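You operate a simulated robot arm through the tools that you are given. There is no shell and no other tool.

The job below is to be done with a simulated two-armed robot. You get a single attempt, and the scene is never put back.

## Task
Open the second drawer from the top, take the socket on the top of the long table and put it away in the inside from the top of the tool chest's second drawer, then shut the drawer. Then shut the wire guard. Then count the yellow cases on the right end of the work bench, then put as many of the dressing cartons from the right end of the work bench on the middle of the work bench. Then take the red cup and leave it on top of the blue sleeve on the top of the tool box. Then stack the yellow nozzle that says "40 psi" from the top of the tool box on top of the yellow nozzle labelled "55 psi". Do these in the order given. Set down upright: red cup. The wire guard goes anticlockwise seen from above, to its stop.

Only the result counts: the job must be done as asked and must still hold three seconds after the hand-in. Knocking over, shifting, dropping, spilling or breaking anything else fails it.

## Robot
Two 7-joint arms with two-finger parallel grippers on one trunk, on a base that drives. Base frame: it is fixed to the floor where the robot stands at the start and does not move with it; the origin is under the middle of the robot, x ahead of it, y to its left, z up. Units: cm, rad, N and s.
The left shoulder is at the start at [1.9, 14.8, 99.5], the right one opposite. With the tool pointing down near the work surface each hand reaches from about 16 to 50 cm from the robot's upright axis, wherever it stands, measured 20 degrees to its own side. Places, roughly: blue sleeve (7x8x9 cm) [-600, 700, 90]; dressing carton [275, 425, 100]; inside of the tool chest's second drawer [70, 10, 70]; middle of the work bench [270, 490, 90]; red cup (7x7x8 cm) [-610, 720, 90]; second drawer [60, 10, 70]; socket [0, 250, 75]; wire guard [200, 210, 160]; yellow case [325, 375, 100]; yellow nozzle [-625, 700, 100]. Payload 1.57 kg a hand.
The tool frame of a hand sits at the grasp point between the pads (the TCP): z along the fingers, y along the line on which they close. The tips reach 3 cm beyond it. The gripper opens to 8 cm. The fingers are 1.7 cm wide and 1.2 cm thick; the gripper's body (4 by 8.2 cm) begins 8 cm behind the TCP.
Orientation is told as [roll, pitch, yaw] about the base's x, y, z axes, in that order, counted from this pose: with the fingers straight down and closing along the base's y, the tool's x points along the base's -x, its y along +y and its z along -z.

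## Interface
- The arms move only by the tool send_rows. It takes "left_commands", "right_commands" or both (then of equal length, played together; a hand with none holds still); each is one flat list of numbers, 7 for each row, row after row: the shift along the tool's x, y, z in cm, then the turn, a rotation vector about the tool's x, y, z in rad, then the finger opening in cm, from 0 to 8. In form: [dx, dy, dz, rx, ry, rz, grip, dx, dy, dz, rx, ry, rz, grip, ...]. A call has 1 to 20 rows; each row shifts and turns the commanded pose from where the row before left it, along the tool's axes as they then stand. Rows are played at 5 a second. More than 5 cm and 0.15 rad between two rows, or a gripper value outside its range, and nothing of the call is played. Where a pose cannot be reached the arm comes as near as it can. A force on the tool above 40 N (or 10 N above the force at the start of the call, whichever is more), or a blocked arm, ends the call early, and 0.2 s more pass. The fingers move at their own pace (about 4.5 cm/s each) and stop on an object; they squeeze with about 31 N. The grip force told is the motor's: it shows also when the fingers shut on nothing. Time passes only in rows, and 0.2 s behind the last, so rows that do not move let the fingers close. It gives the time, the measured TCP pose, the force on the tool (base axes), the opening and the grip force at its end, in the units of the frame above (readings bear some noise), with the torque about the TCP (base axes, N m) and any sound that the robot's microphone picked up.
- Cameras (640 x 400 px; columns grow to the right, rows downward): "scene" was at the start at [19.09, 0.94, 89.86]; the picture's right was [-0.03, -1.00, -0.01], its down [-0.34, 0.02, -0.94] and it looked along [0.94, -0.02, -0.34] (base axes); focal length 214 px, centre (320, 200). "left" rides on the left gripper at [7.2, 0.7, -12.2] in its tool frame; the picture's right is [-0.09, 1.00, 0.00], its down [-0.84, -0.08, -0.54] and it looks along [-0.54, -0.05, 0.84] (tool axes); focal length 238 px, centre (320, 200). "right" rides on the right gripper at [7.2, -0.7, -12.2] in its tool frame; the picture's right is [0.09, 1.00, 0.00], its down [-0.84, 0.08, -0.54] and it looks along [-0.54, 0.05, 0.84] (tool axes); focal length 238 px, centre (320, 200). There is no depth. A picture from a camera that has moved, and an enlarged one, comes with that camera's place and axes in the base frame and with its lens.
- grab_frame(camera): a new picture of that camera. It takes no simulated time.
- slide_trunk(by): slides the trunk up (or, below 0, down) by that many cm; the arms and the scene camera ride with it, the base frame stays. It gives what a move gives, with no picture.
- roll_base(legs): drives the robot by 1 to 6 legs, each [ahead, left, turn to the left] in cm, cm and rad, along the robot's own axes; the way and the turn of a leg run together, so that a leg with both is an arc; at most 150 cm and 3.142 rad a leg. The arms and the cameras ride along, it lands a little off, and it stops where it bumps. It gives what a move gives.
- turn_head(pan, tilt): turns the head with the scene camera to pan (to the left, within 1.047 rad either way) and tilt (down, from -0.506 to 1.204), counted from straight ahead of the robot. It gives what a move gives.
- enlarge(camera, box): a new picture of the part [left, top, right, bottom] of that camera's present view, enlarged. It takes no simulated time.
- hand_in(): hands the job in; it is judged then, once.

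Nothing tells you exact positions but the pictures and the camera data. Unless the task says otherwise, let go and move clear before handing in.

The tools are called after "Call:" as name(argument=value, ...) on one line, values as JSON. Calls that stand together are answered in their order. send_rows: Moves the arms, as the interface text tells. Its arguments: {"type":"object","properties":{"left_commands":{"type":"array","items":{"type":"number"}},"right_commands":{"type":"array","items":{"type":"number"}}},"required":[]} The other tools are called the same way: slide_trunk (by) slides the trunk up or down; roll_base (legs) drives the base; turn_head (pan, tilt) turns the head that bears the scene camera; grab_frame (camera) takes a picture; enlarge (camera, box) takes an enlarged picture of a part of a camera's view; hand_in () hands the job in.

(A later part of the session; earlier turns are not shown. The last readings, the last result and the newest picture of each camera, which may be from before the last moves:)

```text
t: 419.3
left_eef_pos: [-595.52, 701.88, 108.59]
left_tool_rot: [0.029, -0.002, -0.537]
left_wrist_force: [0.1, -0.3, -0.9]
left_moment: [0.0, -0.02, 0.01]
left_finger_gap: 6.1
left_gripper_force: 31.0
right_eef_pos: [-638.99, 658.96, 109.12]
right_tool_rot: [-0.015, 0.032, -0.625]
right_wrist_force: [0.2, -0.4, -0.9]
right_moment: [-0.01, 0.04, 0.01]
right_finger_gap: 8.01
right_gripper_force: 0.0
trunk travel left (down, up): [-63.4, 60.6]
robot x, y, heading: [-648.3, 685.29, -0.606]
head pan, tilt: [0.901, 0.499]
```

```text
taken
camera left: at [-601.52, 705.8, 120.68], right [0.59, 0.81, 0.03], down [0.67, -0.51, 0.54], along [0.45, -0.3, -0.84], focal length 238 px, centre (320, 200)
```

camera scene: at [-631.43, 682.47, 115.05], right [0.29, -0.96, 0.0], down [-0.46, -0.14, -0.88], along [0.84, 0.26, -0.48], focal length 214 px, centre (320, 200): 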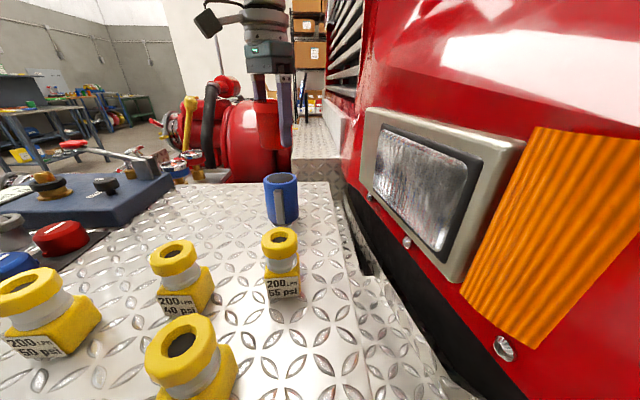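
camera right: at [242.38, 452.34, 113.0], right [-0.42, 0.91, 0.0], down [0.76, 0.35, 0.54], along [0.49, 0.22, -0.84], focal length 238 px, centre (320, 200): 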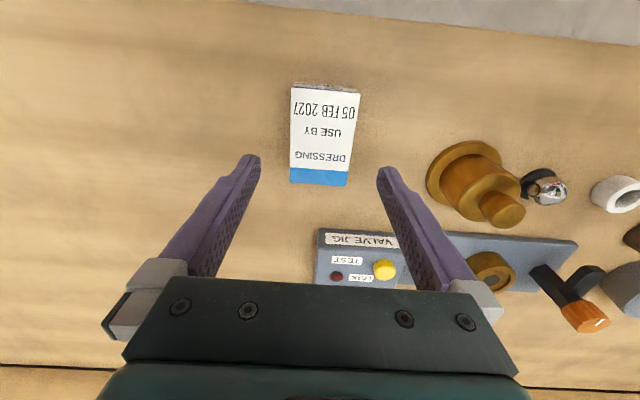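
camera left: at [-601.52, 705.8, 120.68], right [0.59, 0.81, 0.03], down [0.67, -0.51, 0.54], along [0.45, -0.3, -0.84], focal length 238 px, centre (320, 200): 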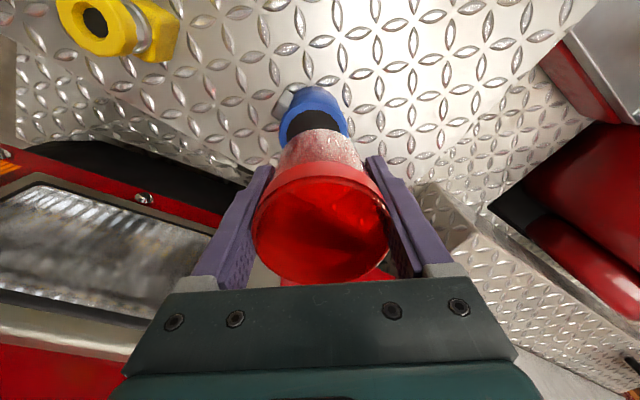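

Call:
enlarge(camera="left", box=[240, 60, 400, 200])

Call:
enlarge(camera="scene", box=[220, 60, 340, 240])

```text
2.86 times, centred on (320, 130) of left
camera zoom: at [-601.52, 705.8, 120.68], right [0.59, 0.81, 0.03], down [0.67, -0.51, 0.54], along [0.45, -0.3, -0.84], focal length 681 px, centre (320, 400)
```

zoom: 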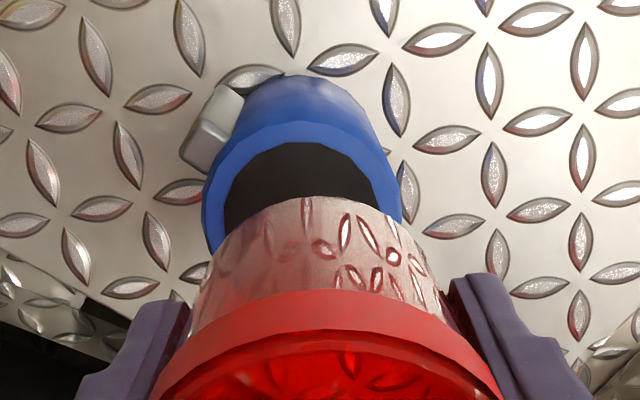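

```text
2.22 times, centred on (280, 150) of scene
camera zoom: at [-631.43, 682.47, 115.05], right [0.29, -0.96, 0.0], down [-0.46, -0.14, -0.88], along [0.84, 0.26, -0.48], focal length 477 px, centre (409, 311)
```

zoom: 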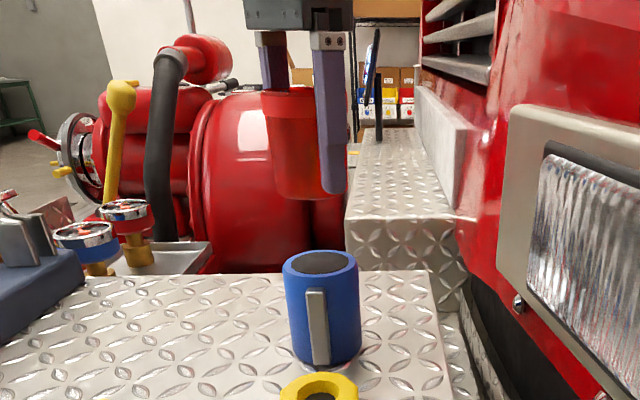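

The cup is nearly centred over the sleeve (needs about 0.5 cm sideways). Lowering it gently.

Call:
send_rows(left_commands=[0, -0.5, 1.0, 0, 0, 0, 3, 0, 0, 1.5, 0, 0, 0, 3, 0, 0, 1.2, 0, 0, 0, 3, 0, 0, 0.8, 0, 0, 0, 3])

Call:
enlarge(camera="left", box=[240, 60, 400, 200])

Call:
enlarge(camera="scene", box=[220, 60, 340, 240])

```text
t: 420.3
left_eef_pos: [-595.68, 701.49, 104.03]
left_tool_rot: [0.027, -0.001, -0.536]
left_wrist_force: [0.0, 0.1, 0.9]
left_moment: [0.01, 0.0, 0.03]
left_finger_gap: 6.08
left_gripper_force: 31.3
right_eef_pos: [-639.04, 659.04, 109.08]
right_tool_rot: [-0.015, 0.031, -0.627]
right_wrist_force: [-1.5, 0.1, 0.0]
right_moment: [-0.01, -0.02, 0.0]
right_finger_gap: 7.99
right_gripper_force: 0.0
trunk travel left (down, up): [-63.4, 60.6]
robot x, y, heading: [-648.06, 685.08, -0.604]
head pan, tilt: [0.901, 0.499]
```

```text
2.86 times, centred on (320, 130) of left
camera zoom: at [-601.73, 705.4, 116.18], right [0.59, 0.81, 0.03], down [0.67, -0.51, 0.54], along [0.45, -0.3, -0.84], focal length 681 px, centre (320, 400)
```

zoom: 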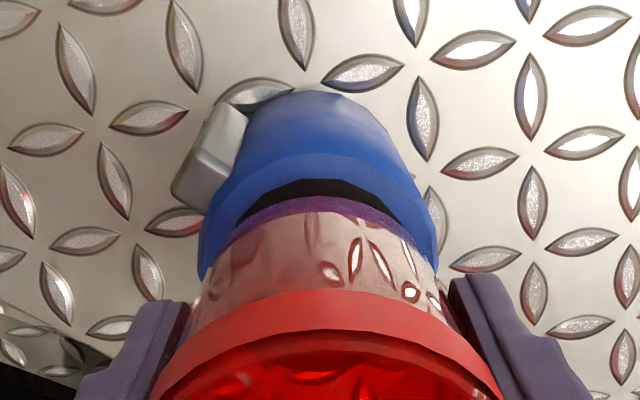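

```text
2.22 times, centred on (280, 150) of scene
camera zoom: at [-631.44, 682.47, 115.05], right [0.29, -0.96, 0.0], down [-0.46, -0.14, -0.88], along [0.84, 0.26, -0.48], focal length 477 px, centre (409, 311)
```

zoom: 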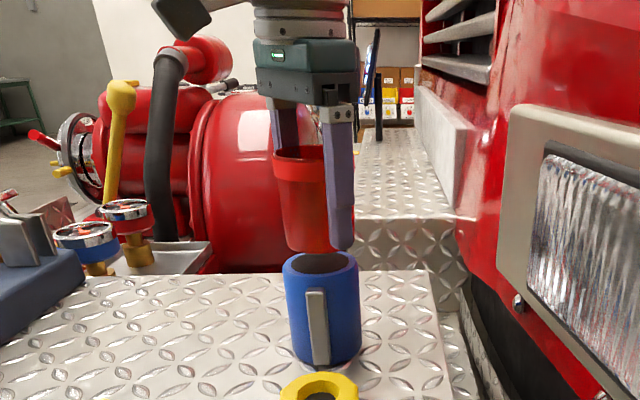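

Well aligned. Lowering the last centimetres slowly.

Call:
send_rows(left_commands=[0, 0, 0.5, 0, 0, 0, 3, 0, 0, 0.4, 0, 0, 0, 3, 0, 0, 0.3, 0, 0, 0, 3])

Call:
enlarge(camera="scene", box=[220, 60, 340, 240])

```text
t: 421.1
left_eef_pos: [-595.76, 701.47, 102.83]
left_tool_rot: [0.025, -0.004, -0.535]
left_wrist_force: [-0.5, -0.7, 0.0]
left_moment: [0.0, -0.02, 0.0]
left_finger_gap: 6.08
left_gripper_force: 31.0
right_eef_pos: [-639.03, 659.17, 109.08]
right_tool_rot: [-0.016, 0.032, -0.625]
right_wrist_force: [0.0, 0.2, -0.7]
right_moment: [0.0, -0.02, 0.01]
right_finger_gap: 7.99
right_gripper_force: 0.1
trunk travel left (down, up): [-63.4, 60.6]
robot x, y, heading: [-648.16, 685.49, -0.611]
head pan, tilt: [0.901, 0.499]
```

```text
2.22 times, centred on (280, 150) of scene
camera zoom: at [-631.44, 682.48, 115.05], right [0.29, -0.96, 0.0], down [-0.46, -0.14, -0.88], along [0.84, 0.26, -0.48], focal length 477 px, centre (409, 311)
```

zoom: 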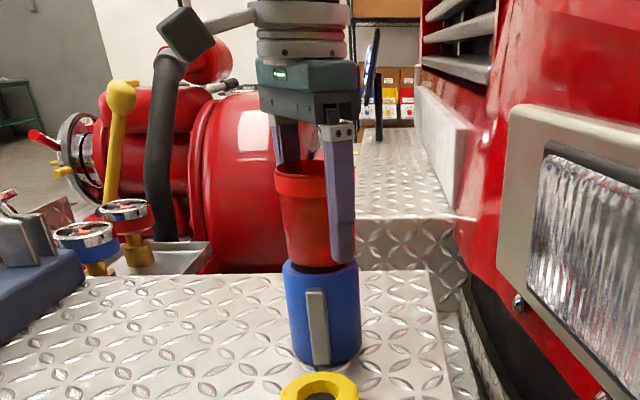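

Call:
send_rows(left_commands=[0, 0, 0.3, 0, 0, 0, 3, 0, 0, 0.2, 0, 0, 0, 3])

Call:
send_rows(left_commands=[0, 0, 0.2, 0, 0, 0, 3, 0, 0, 0.2, 0, 0, 0, 3])

Call:
enlarge(camera="scene", box=[220, 60, 340, 240])

```text
t: 421.7
left_eef_pos: [-595.64, 701.44, 102.22]
left_tool_rot: [0.028, 0.002, -0.536]
left_wrist_force: [0.8, 0.7, -0.3]
left_moment: [-0.01, 0.02, -0.02]
left_finger_gap: 6.07
left_gripper_force: 30.9
right_eef_pos: [-638.94, 659.0, 109.04]
right_tool_rot: [-0.015, 0.033, -0.625]
right_wrist_force: [0.1, -0.5, -1.0]
right_moment: [0.02, -0.01, -0.03]
right_finger_gap: 8.01
right_gripper_force: 0.1
trunk travel left (down, up): [-63.4, 60.6]
robot x, y, heading: [-648.37, 685.42, -0.607]
head pan, tilt: [0.901, 0.499]
```

```text
t: 422.3
left_eef_pos: [-595.58, 701.52, 101.97]
left_tool_rot: [0.026, -0.005, -0.535]
left_wrist_force: [-5.3, -2.0, 23.2]
left_moment: [-0.17, 0.15, -0.02]
left_finger_gap: 6.12
left_gripper_force: 30.8
right_eef_pos: [-639.0, 659.16, 109.2]
right_tool_rot: [-0.014, 0.029, -0.624]
right_wrist_force: [-1.1, -0.7, -0.1]
right_moment: [0.0, 0.01, -0.02]
right_finger_gap: 7.99
right_gripper_force: 0.0
trunk travel left (down, up): [-63.4, 60.6]
robot x, y, heading: [-648.31, 685.09, -0.601]
head pan, tilt: [0.901, 0.499]
```

```text
2.22 times, centred on (280, 150) of scene
camera zoom: at [-631.34, 682.51, 115.11], right [0.29, -0.96, 0.0], down [-0.46, -0.14, -0.88], along [0.84, 0.26, -0.48], focal length 477 px, centre (409, 311)
```

zoom: 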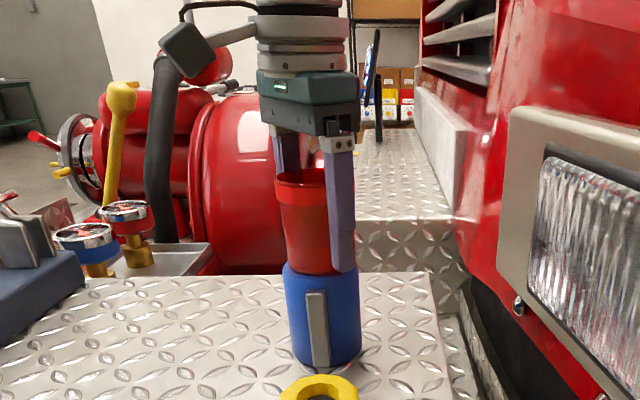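

The cup sits on the sleeve (23 N). Easing off and opening the fingers gradually.

Call:
send_rows(left_commands=[0, 0, -0.25, 0, 0, 0, 3, 0, 0, 0, 0, 0, 0, 6.4, 0, 0, 0, 0, 0, 0, 6.8, 0, 0, 0, 0, 0, 0, 7.4, 0, 0, 0, 0, 0, 0, 8, 0, 0, 0, 0, 0, 0, 8])

Call:
enlarge(camera="scene", box=[220, 60, 340, 240])

Call:
grab_frame(camera="left")

```text
t: 423.7
left_eef_pos: [-595.74, 701.58, 102.1]
left_tool_rot: [0.027, 0.001, -0.534]
left_wrist_force: [0.1, -0.3, -0.2]
left_moment: [0.0, 0.0, 0.02]
left_finger_gap: 8.0
left_gripper_force: 0.0
right_eef_pos: [-638.97, 659.06, 109.06]
right_tool_rot: [-0.016, 0.033, -0.625]
right_wrist_force: [0.1, -0.5, -0.3]
right_moment: [0.03, 0.01, 0.01]
right_finger_gap: 8.0
right_gripper_force: 0.0
trunk travel left (down, up): [-63.4, 60.6]
robot x, y, heading: [-648.35, 685.17, -0.603]
head pan, tilt: [0.901, 0.499]
```

```text
2.22 times, centred on (280, 150) of scene
camera zoom: at [-631.44, 682.48, 115.05], right [0.29, -0.96, 0.0], down [-0.46, -0.14, -0.88], along [0.84, 0.26, -0.48], focal length 477 px, centre (409, 311)
```

zoom: 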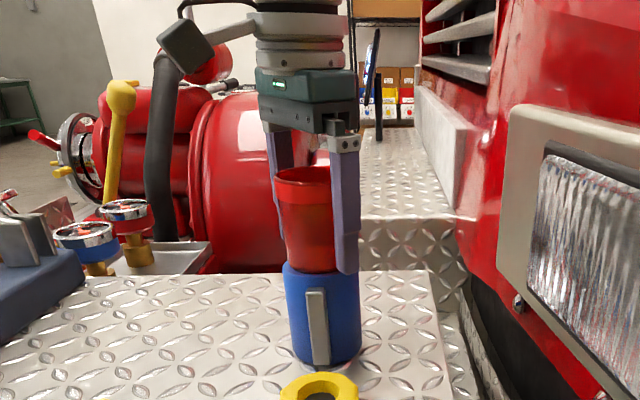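

```text
taken
camera left: at [-601.74, 705.56, 114.33], right [0.59, 0.81, 0.03], down [0.67, -0.51, 0.54], along [0.45, -0.3, -0.84], focal length 238 px, centre (320, 200)
```

left: 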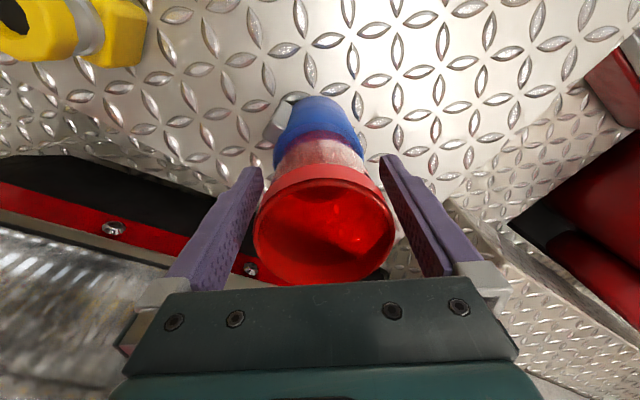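

The cup stands upright, centred on the sleeve. I'll raise the trunk to lift the hand straight up off it.

Call:
slide_trunk(by=14)

Call:
grab_frame(camera="scene")

Call:
grab_frame(camera="left")

```text
t: 425.4
left_eef_pos: [-595.76, 701.56, 116.12]
left_tool_rot: [0.027, 0.0, -0.535]
left_wrist_force: [-0.5, -0.2, -1.1]
left_moment: [-0.01, -0.01, -0.01]
left_finger_gap: 8.0
left_gripper_force: 0.2
right_eef_pos: [-639.07, 658.95, 123.07]
right_tool_rot: [-0.016, 0.033, -0.626]
right_wrist_force: [0.2, -1.1, -0.2]
right_moment: [0.0, -0.02, 0.01]
right_finger_gap: 8.02
right_gripper_force: 0.0
trunk travel left (down, up): [-77.4, 46.6]
robot x, y, heading: [-648.11, 685.35, -0.608]
head pan, tilt: [0.901, 0.499]
```

```text
taken
camera scene: at [-631.44, 682.48, 129.04], right [0.29, -0.96, 0.0], down [-0.46, -0.14, -0.88], along [0.84, 0.26, -0.48], focal length 214 px, centre (320, 200)
```

scene: 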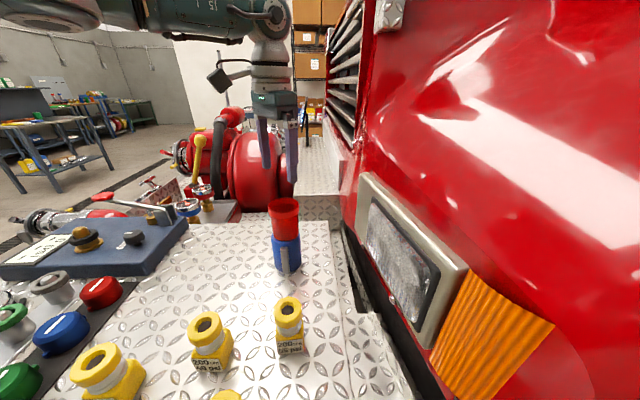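

```text
taken
camera left: at [-601.74, 705.55, 128.33], right [0.59, 0.81, 0.03], down [0.67, -0.51, 0.54], along [0.45, -0.3, -0.84], focal length 238 px, centre (320, 200)
```

left: 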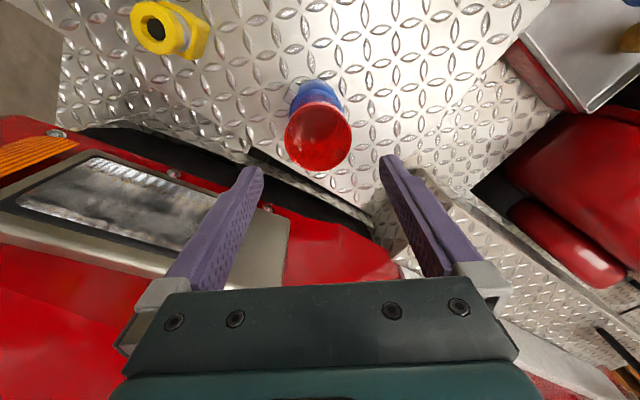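

The cup rests upright on the sleeve. Now the nozzles: I'll shift the base so both the 40 psi and 55 psi nozzles lie comfortably in front of the left hand.

Call:
roll_base(legs=[[-13.5, 4.6, 0]])

Call:
send_rows(left_commands=[1.7, -3.7, 0, 0, 0, 0, 8, 1.7, -3.7, 0, 0, 0, 0, 8, 1.7, -3.7, 0, 0, 0, 0, 8, 1.7, -3.7, 0, 0, 0, 0, 8])

Call:
grab_frame(camera="left")

Call:
grab_frame(camera="scene")

```text
t: 426.7
left_eef_pos: [-603.95, 712.79, 116.19]
left_tool_rot: [0.027, -0.002, -0.539]
left_wrist_force: [0.6, -0.7, 0.7]
left_moment: [0.02, -0.02, 0.02]
left_finger_gap: 8.0
left_gripper_force: 0.0
right_eef_pos: [-647.42, 670.26, 123.1]
right_tool_rot: [-0.015, 0.03, -0.629]
right_wrist_force: [0.2, 0.5, 0.0]
right_moment: [-0.02, -0.06, 0.02]
right_finger_gap: 8.01
right_gripper_force: 0.0
trunk travel left (down, up): [-77.4, 46.6]
robot x, y, heading: [-656.7, 696.64, -0.605]
head pan, tilt: [0.901, 0.499]
```

```text
t: 427.7
left_eef_pos: [-617.47, 703.63, 115.66]
left_tool_rot: [0.026, -0.002, -0.54]
left_wrist_force: [0.6, -0.5, 0.3]
left_moment: [-0.01, 0.01, -0.02]
left_finger_gap: 7.99
left_gripper_force: 0.1
right_eef_pos: [-647.49, 670.3, 123.11]
right_tool_rot: [-0.015, 0.033, -0.629]
right_wrist_force: [-0.2, 0.0, 0.2]
right_moment: [-0.05, -0.05, -0.01]
right_finger_gap: 7.99
right_gripper_force: 0.0
trunk travel left (down, up): [-77.4, 46.6]
robot x, y, heading: [-656.49, 696.96, -0.608]
head pan, tilt: [0.901, 0.499]
```

```text
taken
camera left: at [-623.38, 707.69, 127.7], right [0.59, 0.81, 0.03], down [0.67, -0.51, 0.54], along [0.45, -0.3, -0.84], focal length 238 px, centre (320, 200)
```

left: 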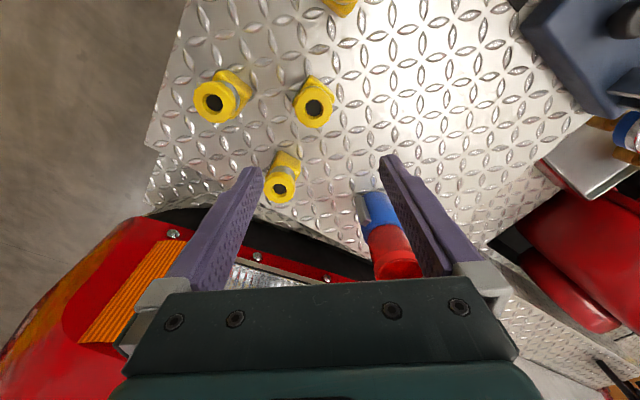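

```text
taken
camera scene: at [-639.75, 693.79, 129.05], right [0.29, -0.96, 0.0], down [-0.46, -0.14, -0.88], along [0.84, 0.25, -0.48], focal length 214 px, centre (320, 200)
```

scene: 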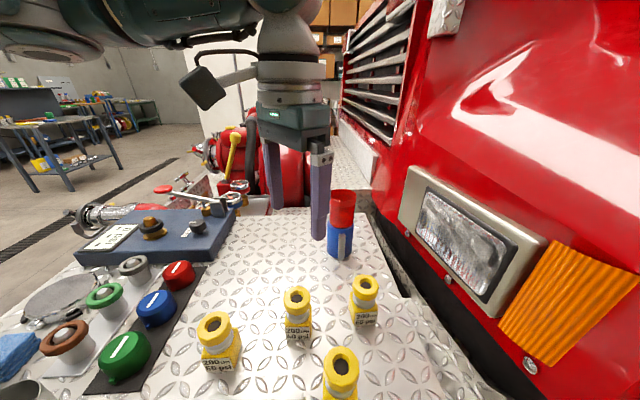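

Call:
send_rows(left_commands=[0.6, -0.35, 0, 0, 0, 0, 8, 0.6, -0.3, 0, 0, 0, 0, 8])

Call:
slide_trunk(by=-10)

Call:
grab_frame(camera="left")

Call:
enlarge(camera="left", box=[240, 40, 400, 220])

```text
t: 428.3
left_eef_pos: [-618.84, 703.63, 115.7]
left_tool_rot: [0.027, -0.002, -0.538]
left_wrist_force: [-0.2, -0.6, -1.0]
left_moment: [-0.01, 0.0, -0.02]
left_finger_gap: 8.0
left_gripper_force: 0.0
right_eef_pos: [-647.51, 670.3, 123.09]
right_tool_rot: [-0.017, 0.031, -0.628]
right_wrist_force: [0.5, 0.2, -0.3]
right_moment: [-0.01, 0.0, -0.04]
right_finger_gap: 8.01
right_gripper_force: 0.1
trunk travel left (down, up): [-77.4, 46.6]
robot x, y, heading: [-656.78, 696.84, -0.606]
head pan, tilt: [0.901, 0.499]
```

```text
t: 429.6
left_eef_pos: [-618.73, 703.64, 105.73]
left_tool_rot: [0.03, -0.001, -0.539]
left_wrist_force: [-0.2, -0.9, -0.6]
left_moment: [0.0, 0.05, -0.02]
left_finger_gap: 8.01
left_gripper_force: 0.1
right_eef_pos: [-647.39, 670.45, 113.12]
right_tool_rot: [-0.016, 0.03, -0.628]
right_wrist_force: [-0.4, 0.9, -0.2]
right_moment: [0.0, 0.03, 0.0]
right_finger_gap: 8.01
right_gripper_force: 0.1
trunk travel left (down, up): [-67.4, 56.6]
robot x, y, heading: [-656.68, 696.76, -0.611]
head pan, tilt: [0.901, 0.499]
```

```text
taken
camera left: at [-624.8, 707.68, 117.87], right [0.59, 0.81, 0.03], down [0.67, -0.51, 0.54], along [0.45, -0.3, -0.84], focal length 238 px, centre (320, 200)
```

left: 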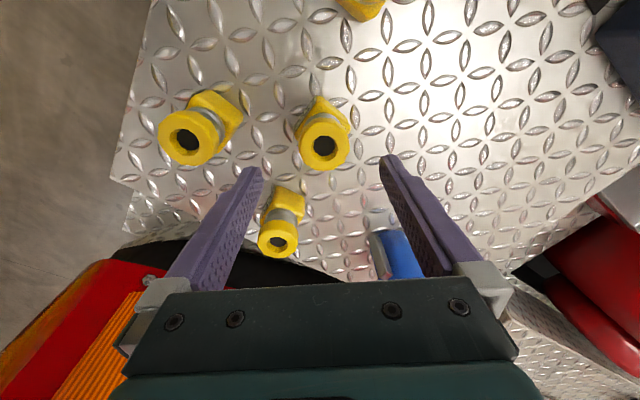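

```text
2.22 times, centred on (320, 130) of left
camera zoom: at [-624.8, 707.68, 117.87], right [0.59, 0.81, 0.03], down [0.67, -0.51, 0.54], along [0.45, -0.3, -0.84], focal length 530 px, centre (320, 356)
```

zoom: 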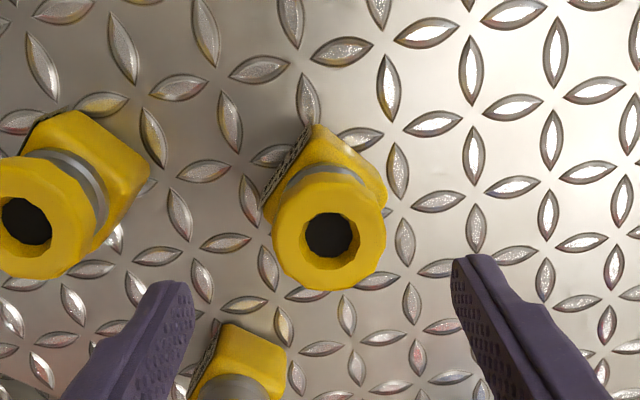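

The 40 psi ring is 4.5 cm wide and nearly centred. Descending to grip its upper ring.

Call:
send_rows(left_commands=[0, 0.4, 2, 0, 0, 0, 8, 0, 0, 2.5, 0, 0, 0, 8, 0, 0, 2, 0, 0, 0, 8, 0, 0, 1.5, 0, 0, 0, 8, 0, 0, 0.9, 0, 0, 0, 8])

Call:
grab_frame(camera="left")

Call:
grab_frame(camera="scene")

```text
t: 430.9
left_eef_pos: [-618.61, 704.13, 96.88]
left_tool_rot: [0.027, -0.003, -0.54]
left_wrist_force: [0.3, -0.2, 0.6]
left_moment: [0.01, -0.03, 0.04]
left_finger_gap: 8.0
left_gripper_force: 0.1
right_eef_pos: [-647.51, 670.32, 113.08]
right_tool_rot: [-0.016, 0.033, -0.628]
right_wrist_force: [0.1, -0.1, 0.2]
right_moment: [0.0, 0.02, 0.05]
right_finger_gap: 8.0
right_gripper_force: 0.1
trunk travel left (down, up): [-67.4, 56.6]
robot x, y, heading: [-655.96, 696.58, -0.607]
head pan, tilt: [0.901, 0.499]
```

```text
taken
camera left: at [-624.58, 708.12, 109.02], right [0.59, 0.81, 0.03], down [0.67, -0.51, 0.54], along [0.45, -0.3, -0.84], focal length 238 px, centre (320, 200)
```

left: 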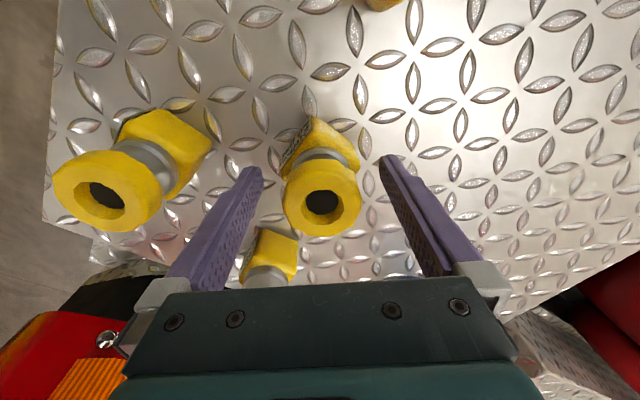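

```text
taken
camera scene: at [-639.76, 693.79, 119.05], right [0.29, -0.96, 0.0], down [-0.46, -0.14, -0.88], along [0.84, 0.25, -0.48], focal length 214 px, centre (320, 200)
```

scene: 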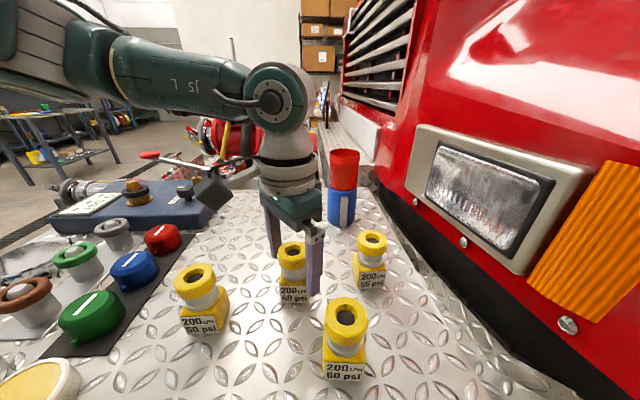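

Call:
send_rows(left_commands=[0, 0, 0, 0, 0, 0, 6, 0, 0, 0, 0, 0, 0, 5, 0, 0, 0, 0, 0, 0, 3, 0, 0, 0, 0, 0, 0, 1, 0, 0, 0, 0, 0, 0, 1, 0, 0, 0, 0, 0, 0, 1, 0, 0, 0, 0, 0, 0, 1])

Call:
grab_frame(camera="left")

Call:
enlarge(camera="scene", box=[220, 180, 400, 320])

```text
t: 432.4
left_eef_pos: [-618.53, 704.09, 96.84]
left_tool_rot: [0.027, 0.0, -0.539]
left_wrist_force: [0.3, -0.7, -0.7]
left_moment: [0.0, 0.0, 0.02]
left_finger_gap: 6.44
left_gripper_force: 31.2
right_eef_pos: [-647.38, 670.43, 113.1]
right_tool_rot: [-0.013, 0.032, -0.626]
right_wrist_force: [-0.1, 0.1, -0.6]
right_moment: [0.0, 0.0, 0.01]
right_finger_gap: 7.99
right_gripper_force: 0.0
trunk travel left (down, up): [-67.4, 56.6]
robot x, y, heading: [-656.55, 696.58, -0.613]
head pan, tilt: [0.901, 0.499]
```

```text
taken
camera left: at [-624.59, 708.11, 109.05], right [0.59, 0.81, 0.03], down [0.67, -0.51, 0.54], along [0.45, -0.3, -0.84], focal length 238 px, centre (320, 200)
```

left: 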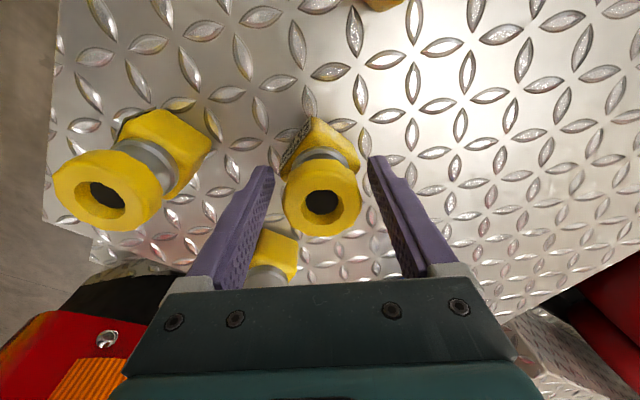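

```text
2.86 times, centred on (310, 250) of scene
camera zoom: at [-639.77, 693.79, 119.04], right [0.29, -0.96, 0.0], down [-0.46, -0.14, -0.88], along [0.84, 0.25, -0.48], focal length 613 px, centre (349, 57)
```

zoom: 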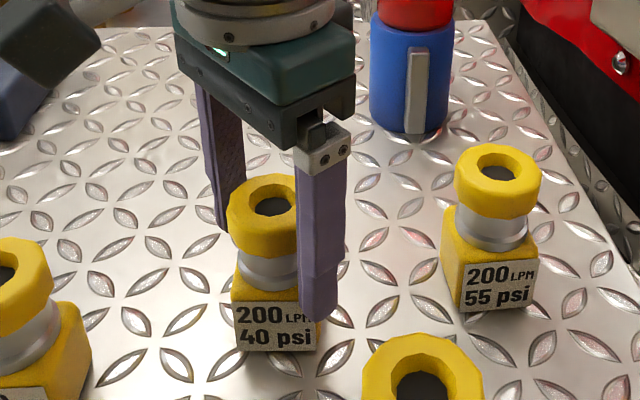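

The fingers met the square base across its diagonal (6.4 cm) – a poor grip. I'll open, rise, and turn the hand about 0.6 rad so the fingers close on the base's flats.

Call:
send_rows(left_commands=[0, 0, 0, 0, 0, 0, 7, 0, 0, 0, 0, 0, 0, 8, 0, 0, 0, 0, 0, 0, 8, 0, 0, -1, 0, 0, 0, 8, 0, 0, -2, 0, 0, 0, 8, 0, 0, -2.5, 0, 0, 0, 8, 0, 0, -2.5, 0, 0, 0, 8, 0, 0, 0, 0, 0, 0.13, 8, 0, 0, 0, 0, 0, 0.13, 8, 0, 0, 0, 0, 0, 0.13, 8, 0, 0, 0, 0, 0, 0.13, 8, 0, 0, 0, 0, 0, 0.12, 8])

Call:
grab_frame(camera="left")

Call:
enlarge(camera="scene", box=[220, 180, 400, 320])

```text
t: 435.1
left_eef_pos: [-618.72, 704.05, 104.79]
left_tool_rot: [0.022, 0.015, -1.182]
left_wrist_force: [-1.0, 0.2, -0.2]
left_moment: [0.02, 0.0, -0.02]
left_finger_gap: 7.99
left_gripper_force: 0.0
right_eef_pos: [-647.46, 670.31, 113.19]
right_tool_rot: [-0.017, 0.03, -0.629]
right_wrist_force: [0.4, -0.2, -0.8]
right_moment: [0.01, 0.01, -0.01]
right_finger_gap: 8.0
right_gripper_force: 0.0
trunk travel left (down, up): [-67.4, 56.6]
robot x, y, heading: [-656.3, 696.53, -0.608]
head pan, tilt: [0.901, 0.499]
```

```text
taken
camera left: at [-620.95, 710.67, 117.12], right [0.96, 0.29, 0.02], down [0.24, -0.82, 0.53], along [0.17, -0.5, -0.85], focal length 238 px, centre (320, 200)
```

left: 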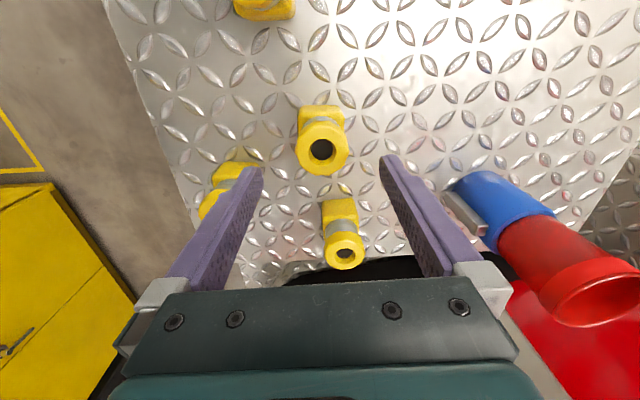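

```text
2.86 times, centred on (310, 250) of scene
camera zoom: at [-639.75, 693.79, 119.05], right [0.29, -0.96, 0.0], down [-0.46, -0.14, -0.88], along [0.84, 0.25, -0.48], focal length 613 px, centre (349, 57)
```

zoom: 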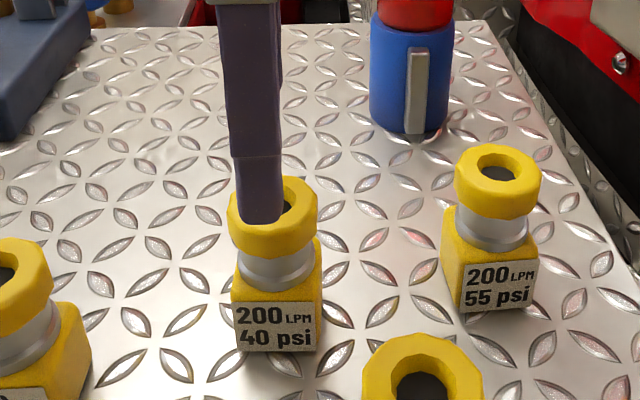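

Now the base's flats line up with the fingers. Descending again and closing.

Call:
send_rows(left_commands=[0, 0.2, 2, 0, 0, 0, 8, 0, 0, 2.5, 0, 0, 0, 8, 0, 0, 2.5, 0, 0, 0, 8, 0, 0, 2, 0, 0, 0, 8, 0, 0, 0.8, 0, 0, 0, 8, 0, 0, 0, 0, 0, 0, 6, 0, 0, 0, 0, 0, 0, 5, 0, 0, 0, 0, 0, 0, 3, 0, 0, 0, 0, 0, 0, 1, 0, 0, 0, 0, 0, 0, 1, 0, 0, 0, 0, 0, 0, 1])

Call:
grab_frame(camera="left")

Call:
enlarge(camera="scene", box=[220, 180, 400, 320])

```text
t: 437.4
left_eef_pos: [-618.42, 704.32, 94.95]
left_tool_rot: [0.022, 0.015, -1.178]
left_wrist_force: [-0.8, -0.4, 0.8]
left_moment: [-0.07, 0.12, -0.02]
left_finger_gap: 4.64
left_gripper_force: 31.0
right_eef_pos: [-647.4, 670.31, 113.18]
right_tool_rot: [-0.016, 0.033, -0.63]
right_wrist_force: [0.0, 0.9, 0.4]
right_moment: [-0.03, -0.01, -0.03]
right_finger_gap: 8.01
right_gripper_force: 0.0
trunk travel left (down, up): [-67.4, 56.6]
robot x, y, heading: [-656.5, 696.34, -0.606]
head pan, tilt: [0.901, 0.499]
```

```text
taken
camera left: at [-620.7, 710.93, 107.28], right [0.96, 0.29, 0.02], down [0.24, -0.82, 0.53], along [0.17, -0.5, -0.85], focal length 238 px, centre (320, 200)
```

left: 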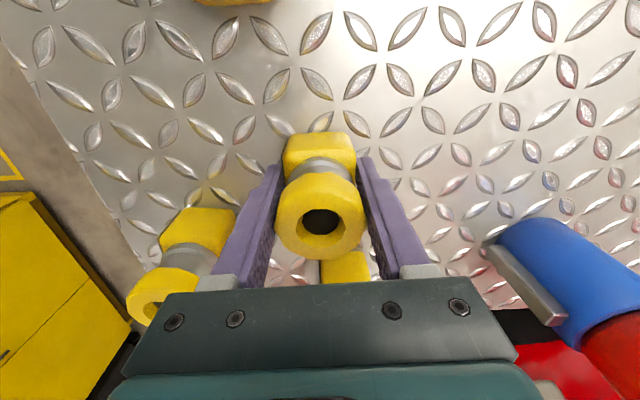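

```text
2.86 times, centred on (310, 250) of scene
camera zoom: at [-639.76, 693.79, 119.05], right [0.29, -0.96, 0.0], down [-0.46, -0.14, -0.88], along [0.84, 0.25, -0.48], focal length 613 px, centre (349, 57)
```

zoom: 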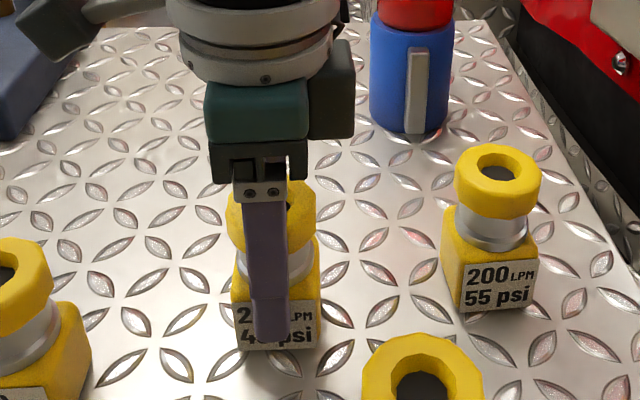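

Good grip on the flats (4.64 cm, 31 N). Lifting slowly, then a bit more by the trunk.

Call:
send_rows(left_commands=[0, 0, -0.4, 0, 0, 0, 1, 0, 0, -0.6, 0, 0, 0, 1, 0, 0, -1, 0, 0, 0, 1, 0, 0, -1.5, 0, 0, 0, 1, 0, 0, -1.5, 0, 0, 0, 1, 0, 0, -1.5, 0, 0, 0, 1, 0, 0, -1.5, 0, 0, 0, 1, 0, 0, -1.5, 0, 0, 0, 1])

Call:
slide_trunk(by=5)

Call:
grab_frame(camera="left")

Call:
grab_frame(camera="scene")

```text
t: 439.2
left_eef_pos: [-618.34, 704.21, 104.58]
left_tool_rot: [0.023, 0.016, -1.179]
left_wrist_force: [0.2, -0.2, -2.2]
left_moment: [0.03, 0.06, 0.0]
left_finger_gap: 4.54
left_gripper_force: 31.2
right_eef_pos: [-647.44, 670.37, 113.18]
right_tool_rot: [-0.015, 0.03, -0.627]
right_wrist_force: [0.7, 0.8, -0.2]
right_moment: [0.02, 0.03, 0.01]
right_finger_gap: 8.0
right_gripper_force: 0.0
trunk travel left (down, up): [-67.4, 56.6]
robot x, y, heading: [-656.86, 696.89, -0.606]
head pan, tilt: [0.901, 0.499]
```

```text
t: 440.2
left_eef_pos: [-618.45, 704.24, 109.56]
left_tool_rot: [0.023, 0.017, -1.178]
left_wrist_force: [0.0, 0.8, -2.7]
left_moment: [-0.01, 0.01, -0.01]
left_finger_gap: 4.56
left_gripper_force: 31.0
right_eef_pos: [-647.4, 670.4, 118.02]
right_tool_rot: [-0.016, 0.03, -0.629]
right_wrist_force: [0.0, 0.1, 0.0]
right_moment: [0.03, -0.03, 0.02]
right_finger_gap: 7.99
right_gripper_force: 0.0
trunk travel left (down, up): [-72.4, 51.6]
robot x, y, heading: [-656.74, 696.63, -0.611]
head pan, tilt: [0.901, 0.499]
```

```text
taken
camera left: at [-620.65, 710.82, 121.86], right [0.96, 0.29, 0.02], down [0.24, -0.82, 0.53], along [0.17, -0.5, -0.85], focal length 238 px, centre (320, 200)
```

left: 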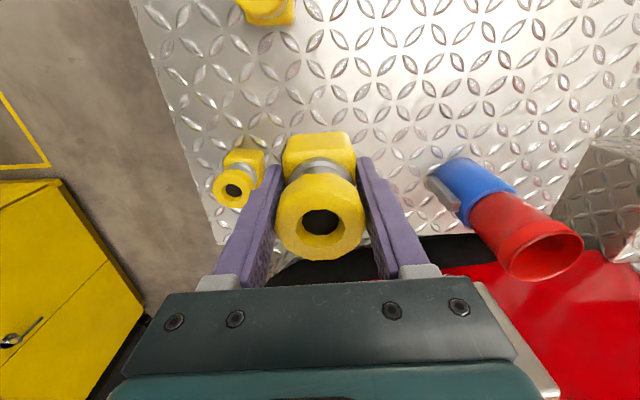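

```text
taken
camera scene: at [-639.77, 693.79, 124.05], right [0.29, -0.96, 0.0], down [-0.46, -0.14, -0.88], along [0.84, 0.25, -0.48], focal length 214 px, centre (320, 200)
```

scene: 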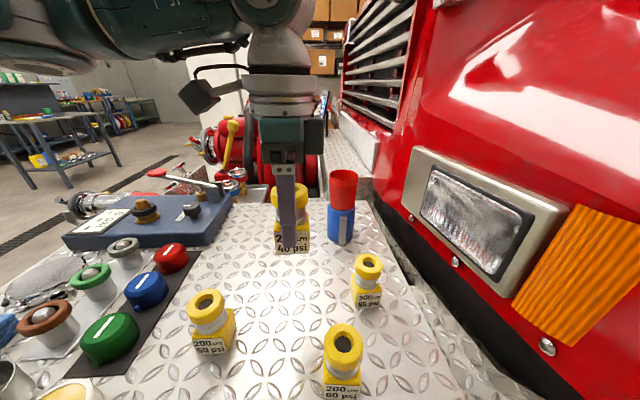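

Call:
enlarge(camera="scene", box=[230, 150, 400, 320])

Call:
enlarge(camera="left", box=[220, 100, 420, 290])

```text
2.35 times, centred on (315, 235) of scene
camera zoom: at [-639.77, 693.79, 124.05], right [0.29, -0.96, 0.0], down [-0.46, -0.14, -0.88], along [0.84, 0.25, -0.48], focal length 505 px, centre (332, 118)
```

zoom: 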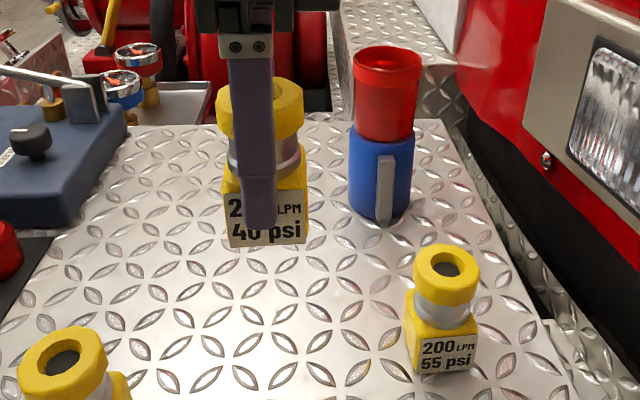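

```text
2.11 times, centred on (320, 195) of left
camera zoom: at [-620.65, 710.82, 121.86], right [0.96, 0.29, 0.02], down [0.24, -0.82, 0.53], along [0.17, -0.5, -0.85], focal length 502 px, centre (320, 210)
```

zoom: 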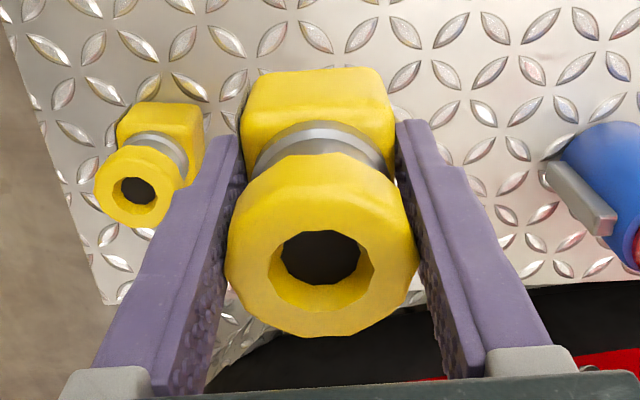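

The nozzle hangs upright. Moving it over the 55 psi nozzle at ≈(-612.6, 693.7).

Call:
send_rows(left_commands=[-2.5, 0.3, 0, 0, 0, 0, 1, -2.5, 0.3, 0, 0, 0, 0, 1, -2.5, 0.3, 0, 0, 0, 0, 1, -2.5, 0.25, 0, 0, 0, 0, 1, -2.3, 0.2, 0, 0, 0, 0, 1])

Call:
grab_frame(camera="left")

Call:
enlarge(camera="scene", box=[280, 150, 450, 320])

```text
t: 441.4
left_eef_pos: [-612.3, 693.28, 109.44]
left_tool_rot: [0.023, 0.016, -1.178]
left_wrist_force: [1.1, 0.2, -1.7]
left_moment: [0.0, -0.03, 0.01]
left_finger_gap: 4.57
left_gripper_force: 30.6
right_eef_pos: [-647.38, 670.38, 118.04]
right_tool_rot: [-0.017, 0.029, -0.628]
right_wrist_force: [0.4, 0.6, 0.2]
right_moment: [0.01, 0.05, 0.03]
right_finger_gap: 8.03
right_gripper_force: 0.1
trunk travel left (down, up): [-72.4, 51.6]
robot x, y, heading: [-656.88, 697.14, -0.607]
head pan, tilt: [0.901, 0.499]
```

```text
taken
camera left: at [-614.63, 699.94, 121.63], right [0.96, 0.3, 0.02], down [0.24, -0.82, 0.53], along [0.17, -0.5, -0.85], focal length 238 px, centre (320, 200)
```

left: 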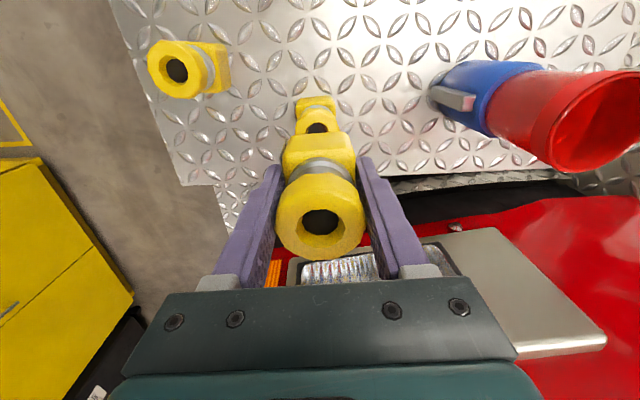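

```text
2.35 times, centred on (365, 235) of scene
camera zoom: at [-639.77, 693.79, 124.04], right [0.29, -0.96, 0.0], down [-0.46, -0.14, -0.88], along [0.84, 0.25, -0.48], focal length 505 px, centre (214, 118)
```

zoom: 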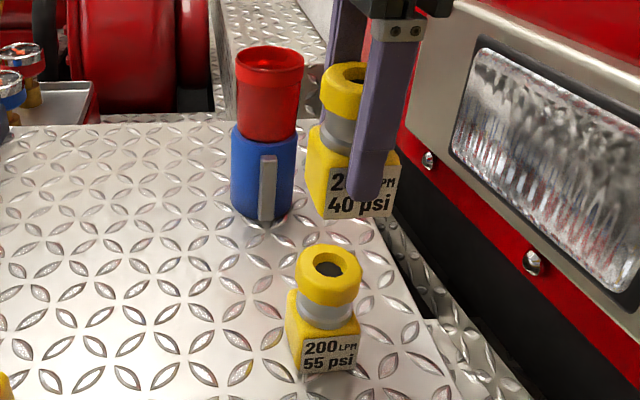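

Nearly aligned; I'll correct by about half a centimetre and lower it most of the way, then check again.

Call:
send_rows(left_commands=[0.4, -0.55, 1.0, 0, 0, 0, 1, 0, 0, 1.5, 0, 0, 0, 1, 0, 0, 1.2, 0, 0, 0, 1])

Call:
enlarge(camera="left", box=[220, 60, 420, 250])

Call:
enlarge(camera="scene", box=[280, 150, 450, 320])

```text
t: 442.2
left_eef_pos: [-613.1, 693.53, 105.81]
left_tool_rot: [0.023, 0.015, -1.178]
left_wrist_force: [-0.2, -0.2, -2.0]
left_moment: [0.01, -0.03, 0.03]
left_finger_gap: 4.56
left_gripper_force: 31.2
right_eef_pos: [-647.52, 670.37, 118.08]
right_tool_rot: [-0.015, 0.031, -0.627]
right_wrist_force: [-0.5, -0.3, -0.1]
right_moment: [-0.02, 0.02, 0.0]
right_finger_gap: 8.0
right_gripper_force: 0.1
trunk travel left (down, up): [-72.4, 51.6]
robot x, y, heading: [-656.92, 696.42, -0.611]
head pan, tilt: [0.901, 0.499]
```

```text
2.11 times, centred on (320, 155) of left
camera zoom: at [-615.36, 700.16, 117.99], right [0.96, 0.3, 0.02], down [0.24, -0.82, 0.53], along [0.17, -0.5, -0.85], focal length 502 px, centre (320, 295)
```

zoom: 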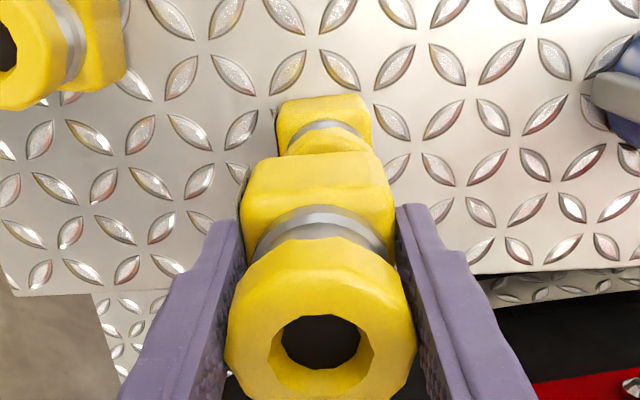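

```text
2.35 times, centred on (365, 235) of scene
camera zoom: at [-639.77, 693.79, 124.04], right [0.29, -0.96, 0.0], down [-0.46, -0.14, -0.88], along [0.84, 0.25, -0.48], focal length 505 px, centre (214, 118)
```

zoom: 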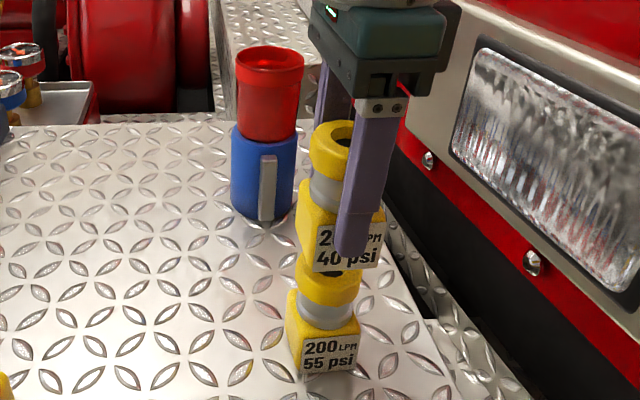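

Call:
enlarge(camera="left", box=[280, 95, 360, 150])

Call:
enlarge(camera="scene", box=[310, 195, 370, 265])

```text
7.27 times, centred on (320, 122) of left
camera zoom: at [-615.36, 700.16, 117.99], right [0.96, 0.3, 0.02], down [0.24, -0.82, 0.53], along [0.17, -0.5, -0.85], focal length 1734 px, centre (320, 764)
```

zoom: 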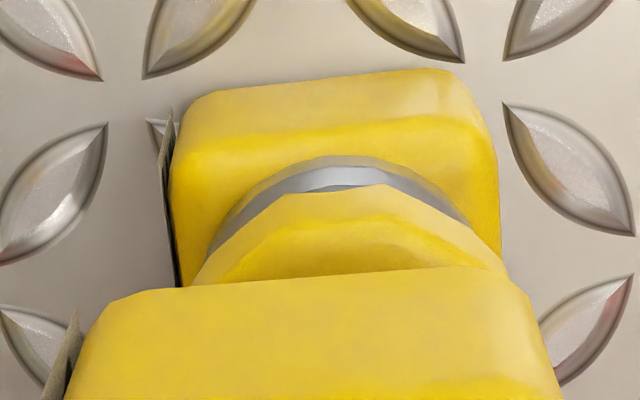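

```text
5.71 times, centred on (340, 230) of scene
camera zoom: at [-639.77, 693.79, 124.04], right [0.29, -0.96, 0.0], down [-0.46, -0.14, -0.88], along [0.84, 0.25, -0.48], focal length 1226 px, centre (206, 29)
```

zoom: 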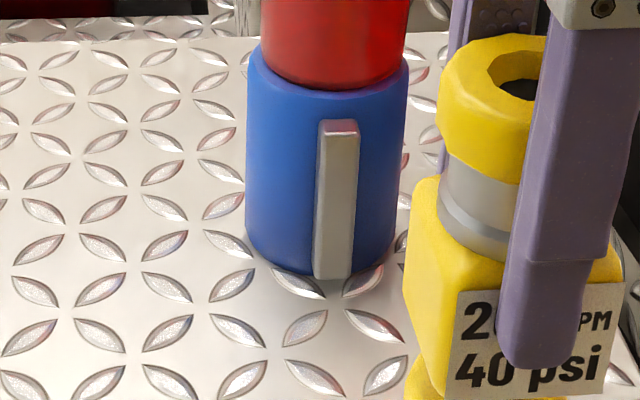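

Call:
send_rows(left_commands=[-0.25, 0.22, 0.5, 0, 0, 0, 1, 0, 0, 0.4, 0, 0, 0, 1, 0, 0, 0.3, 0, 0, 0, 1])

Call:
send_rows(left_commands=[0, 0, 0.25, 0, 0, 0, 1, 0, 0, 0.2, 0, 0, 0, 1])

Call:
enlarge(camera="scene", box=[280, 150, 450, 320])

```text
t: 443.0
left_eef_pos: [-612.63, 693.52, 104.39]
left_tool_rot: [0.02, 0.018, -1.177]
left_wrist_force: [-0.1, -0.5, -2.7]
left_moment: [0.05, 0.0, 0.0]
left_finger_gap: 4.56
left_gripper_force: 31.6
right_eef_pos: [-647.46, 670.27, 118.12]
right_tool_rot: [-0.015, 0.032, -0.63]
right_wrist_force: [-0.6, -0.1, -1.0]
right_moment: [-0.01, 0.0, 0.03]
right_finger_gap: 7.99
right_gripper_force: 0.1
trunk travel left (down, up): [-72.4, 51.6]
robot x, y, heading: [-656.5, 696.87, -0.613]
head pan, tilt: [0.901, 0.499]
```

```text
t: 443.6
left_eef_pos: [-612.69, 693.6, 104.01]
left_tool_rot: [0.023, 0.017, -1.178]
left_wrist_force: [-0.2, -1.0, -2.6]
left_moment: [-0.02, -0.01, -0.01]
left_finger_gap: 4.55
left_gripper_force: 31.0
right_eef_pos: [-647.49, 670.35, 118.1]
right_tool_rot: [-0.016, 0.032, -0.628]
right_wrist_force: [0.0, -0.2, 0.4]
right_moment: [-0.03, 0.01, 0.0]
right_finger_gap: 8.0
right_gripper_force: 0.0
trunk travel left (down, up): [-72.4, 51.6]
robot x, y, heading: [-656.31, 696.55, -0.607]
head pan, tilt: [0.901, 0.499]
```

```text
2.35 times, centred on (365, 235) of scene
camera zoom: at [-639.77, 693.79, 124.04], right [0.29, -0.96, 0.0], down [-0.46, -0.14, -0.88], along [0.84, 0.25, -0.48], focal length 505 px, centre (214, 118)
```

zoom: 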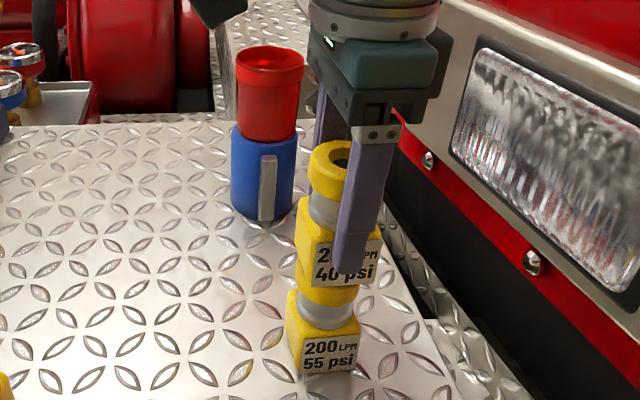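

Call:
send_rows(left_commands=[0, 0, 0.2, 0, 0, 0, 1, 0, 0, 0.2, 0, 0, 0, 1])

Call:
send_rows(left_commands=[0, 0, 0.2, 0, 0, 0, 1])

Call:
enlarge(camera="scene", box=[280, 150, 450, 320])

```text
t: 444.2
left_eef_pos: [-612.72, 693.5, 103.63]
left_tool_rot: [0.022, 0.013, -1.179]
left_wrist_force: [-4.6, 2.8, 17.0]
left_moment: [0.1, 0.54, -0.07]
left_finger_gap: 4.53
left_gripper_force: 31.4
right_eef_pos: [-647.42, 670.45, 118.23]
right_tool_rot: [-0.017, 0.029, -0.629]
right_wrist_force: [0.5, 0.7, -0.6]
right_moment: [-0.02, 0.0, -0.01]
right_finger_gap: 7.98
right_gripper_force: 0.0
trunk travel left (down, up): [-72.4, 51.6]
robot x, y, heading: [-656.52, 696.51, -0.607]
head pan, tilt: [0.901, 0.499]
```

```text
t: 444.6
left_eef_pos: [-612.68, 693.5, 103.61]
left_tool_rot: [0.023, 0.012, -1.179]
left_wrist_force: [-5.8, 2.7, 25.0]
left_moment: [-0.07, 0.66, -0.11]
left_finger_gap: 4.58
left_gripper_force: 31.2
right_eef_pos: [-647.28, 670.44, 118.14]
right_tool_rot: [-0.014, 0.03, -0.628]
right_wrist_force: [0.2, -0.4, 0.4]
right_moment: [-0.01, 0.02, 0.0]
right_finger_gap: 7.99
right_gripper_force: 0.0
trunk travel left (down, up): [-72.4, 51.6]
robot x, y, heading: [-656.85, 696.97, -0.607]
head pan, tilt: [0.901, 0.499]
```

```text
2.35 times, centred on (365, 235) of scene
camera zoom: at [-639.7, 693.82, 124.09], right [0.29, -0.96, 0.0], down [-0.46, -0.14, -0.88], along [0.84, 0.25, -0.48], focal length 505 px, centre (214, 118)
```

zoom: 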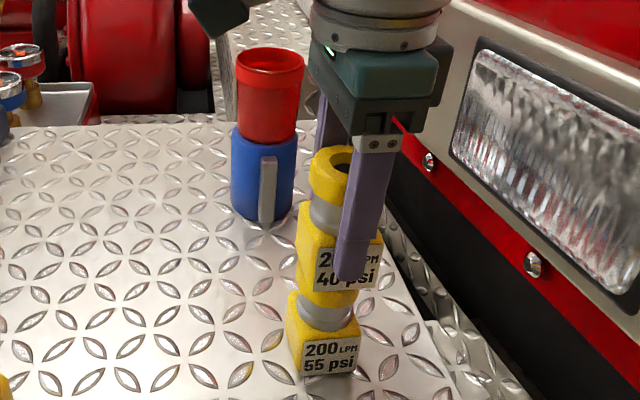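

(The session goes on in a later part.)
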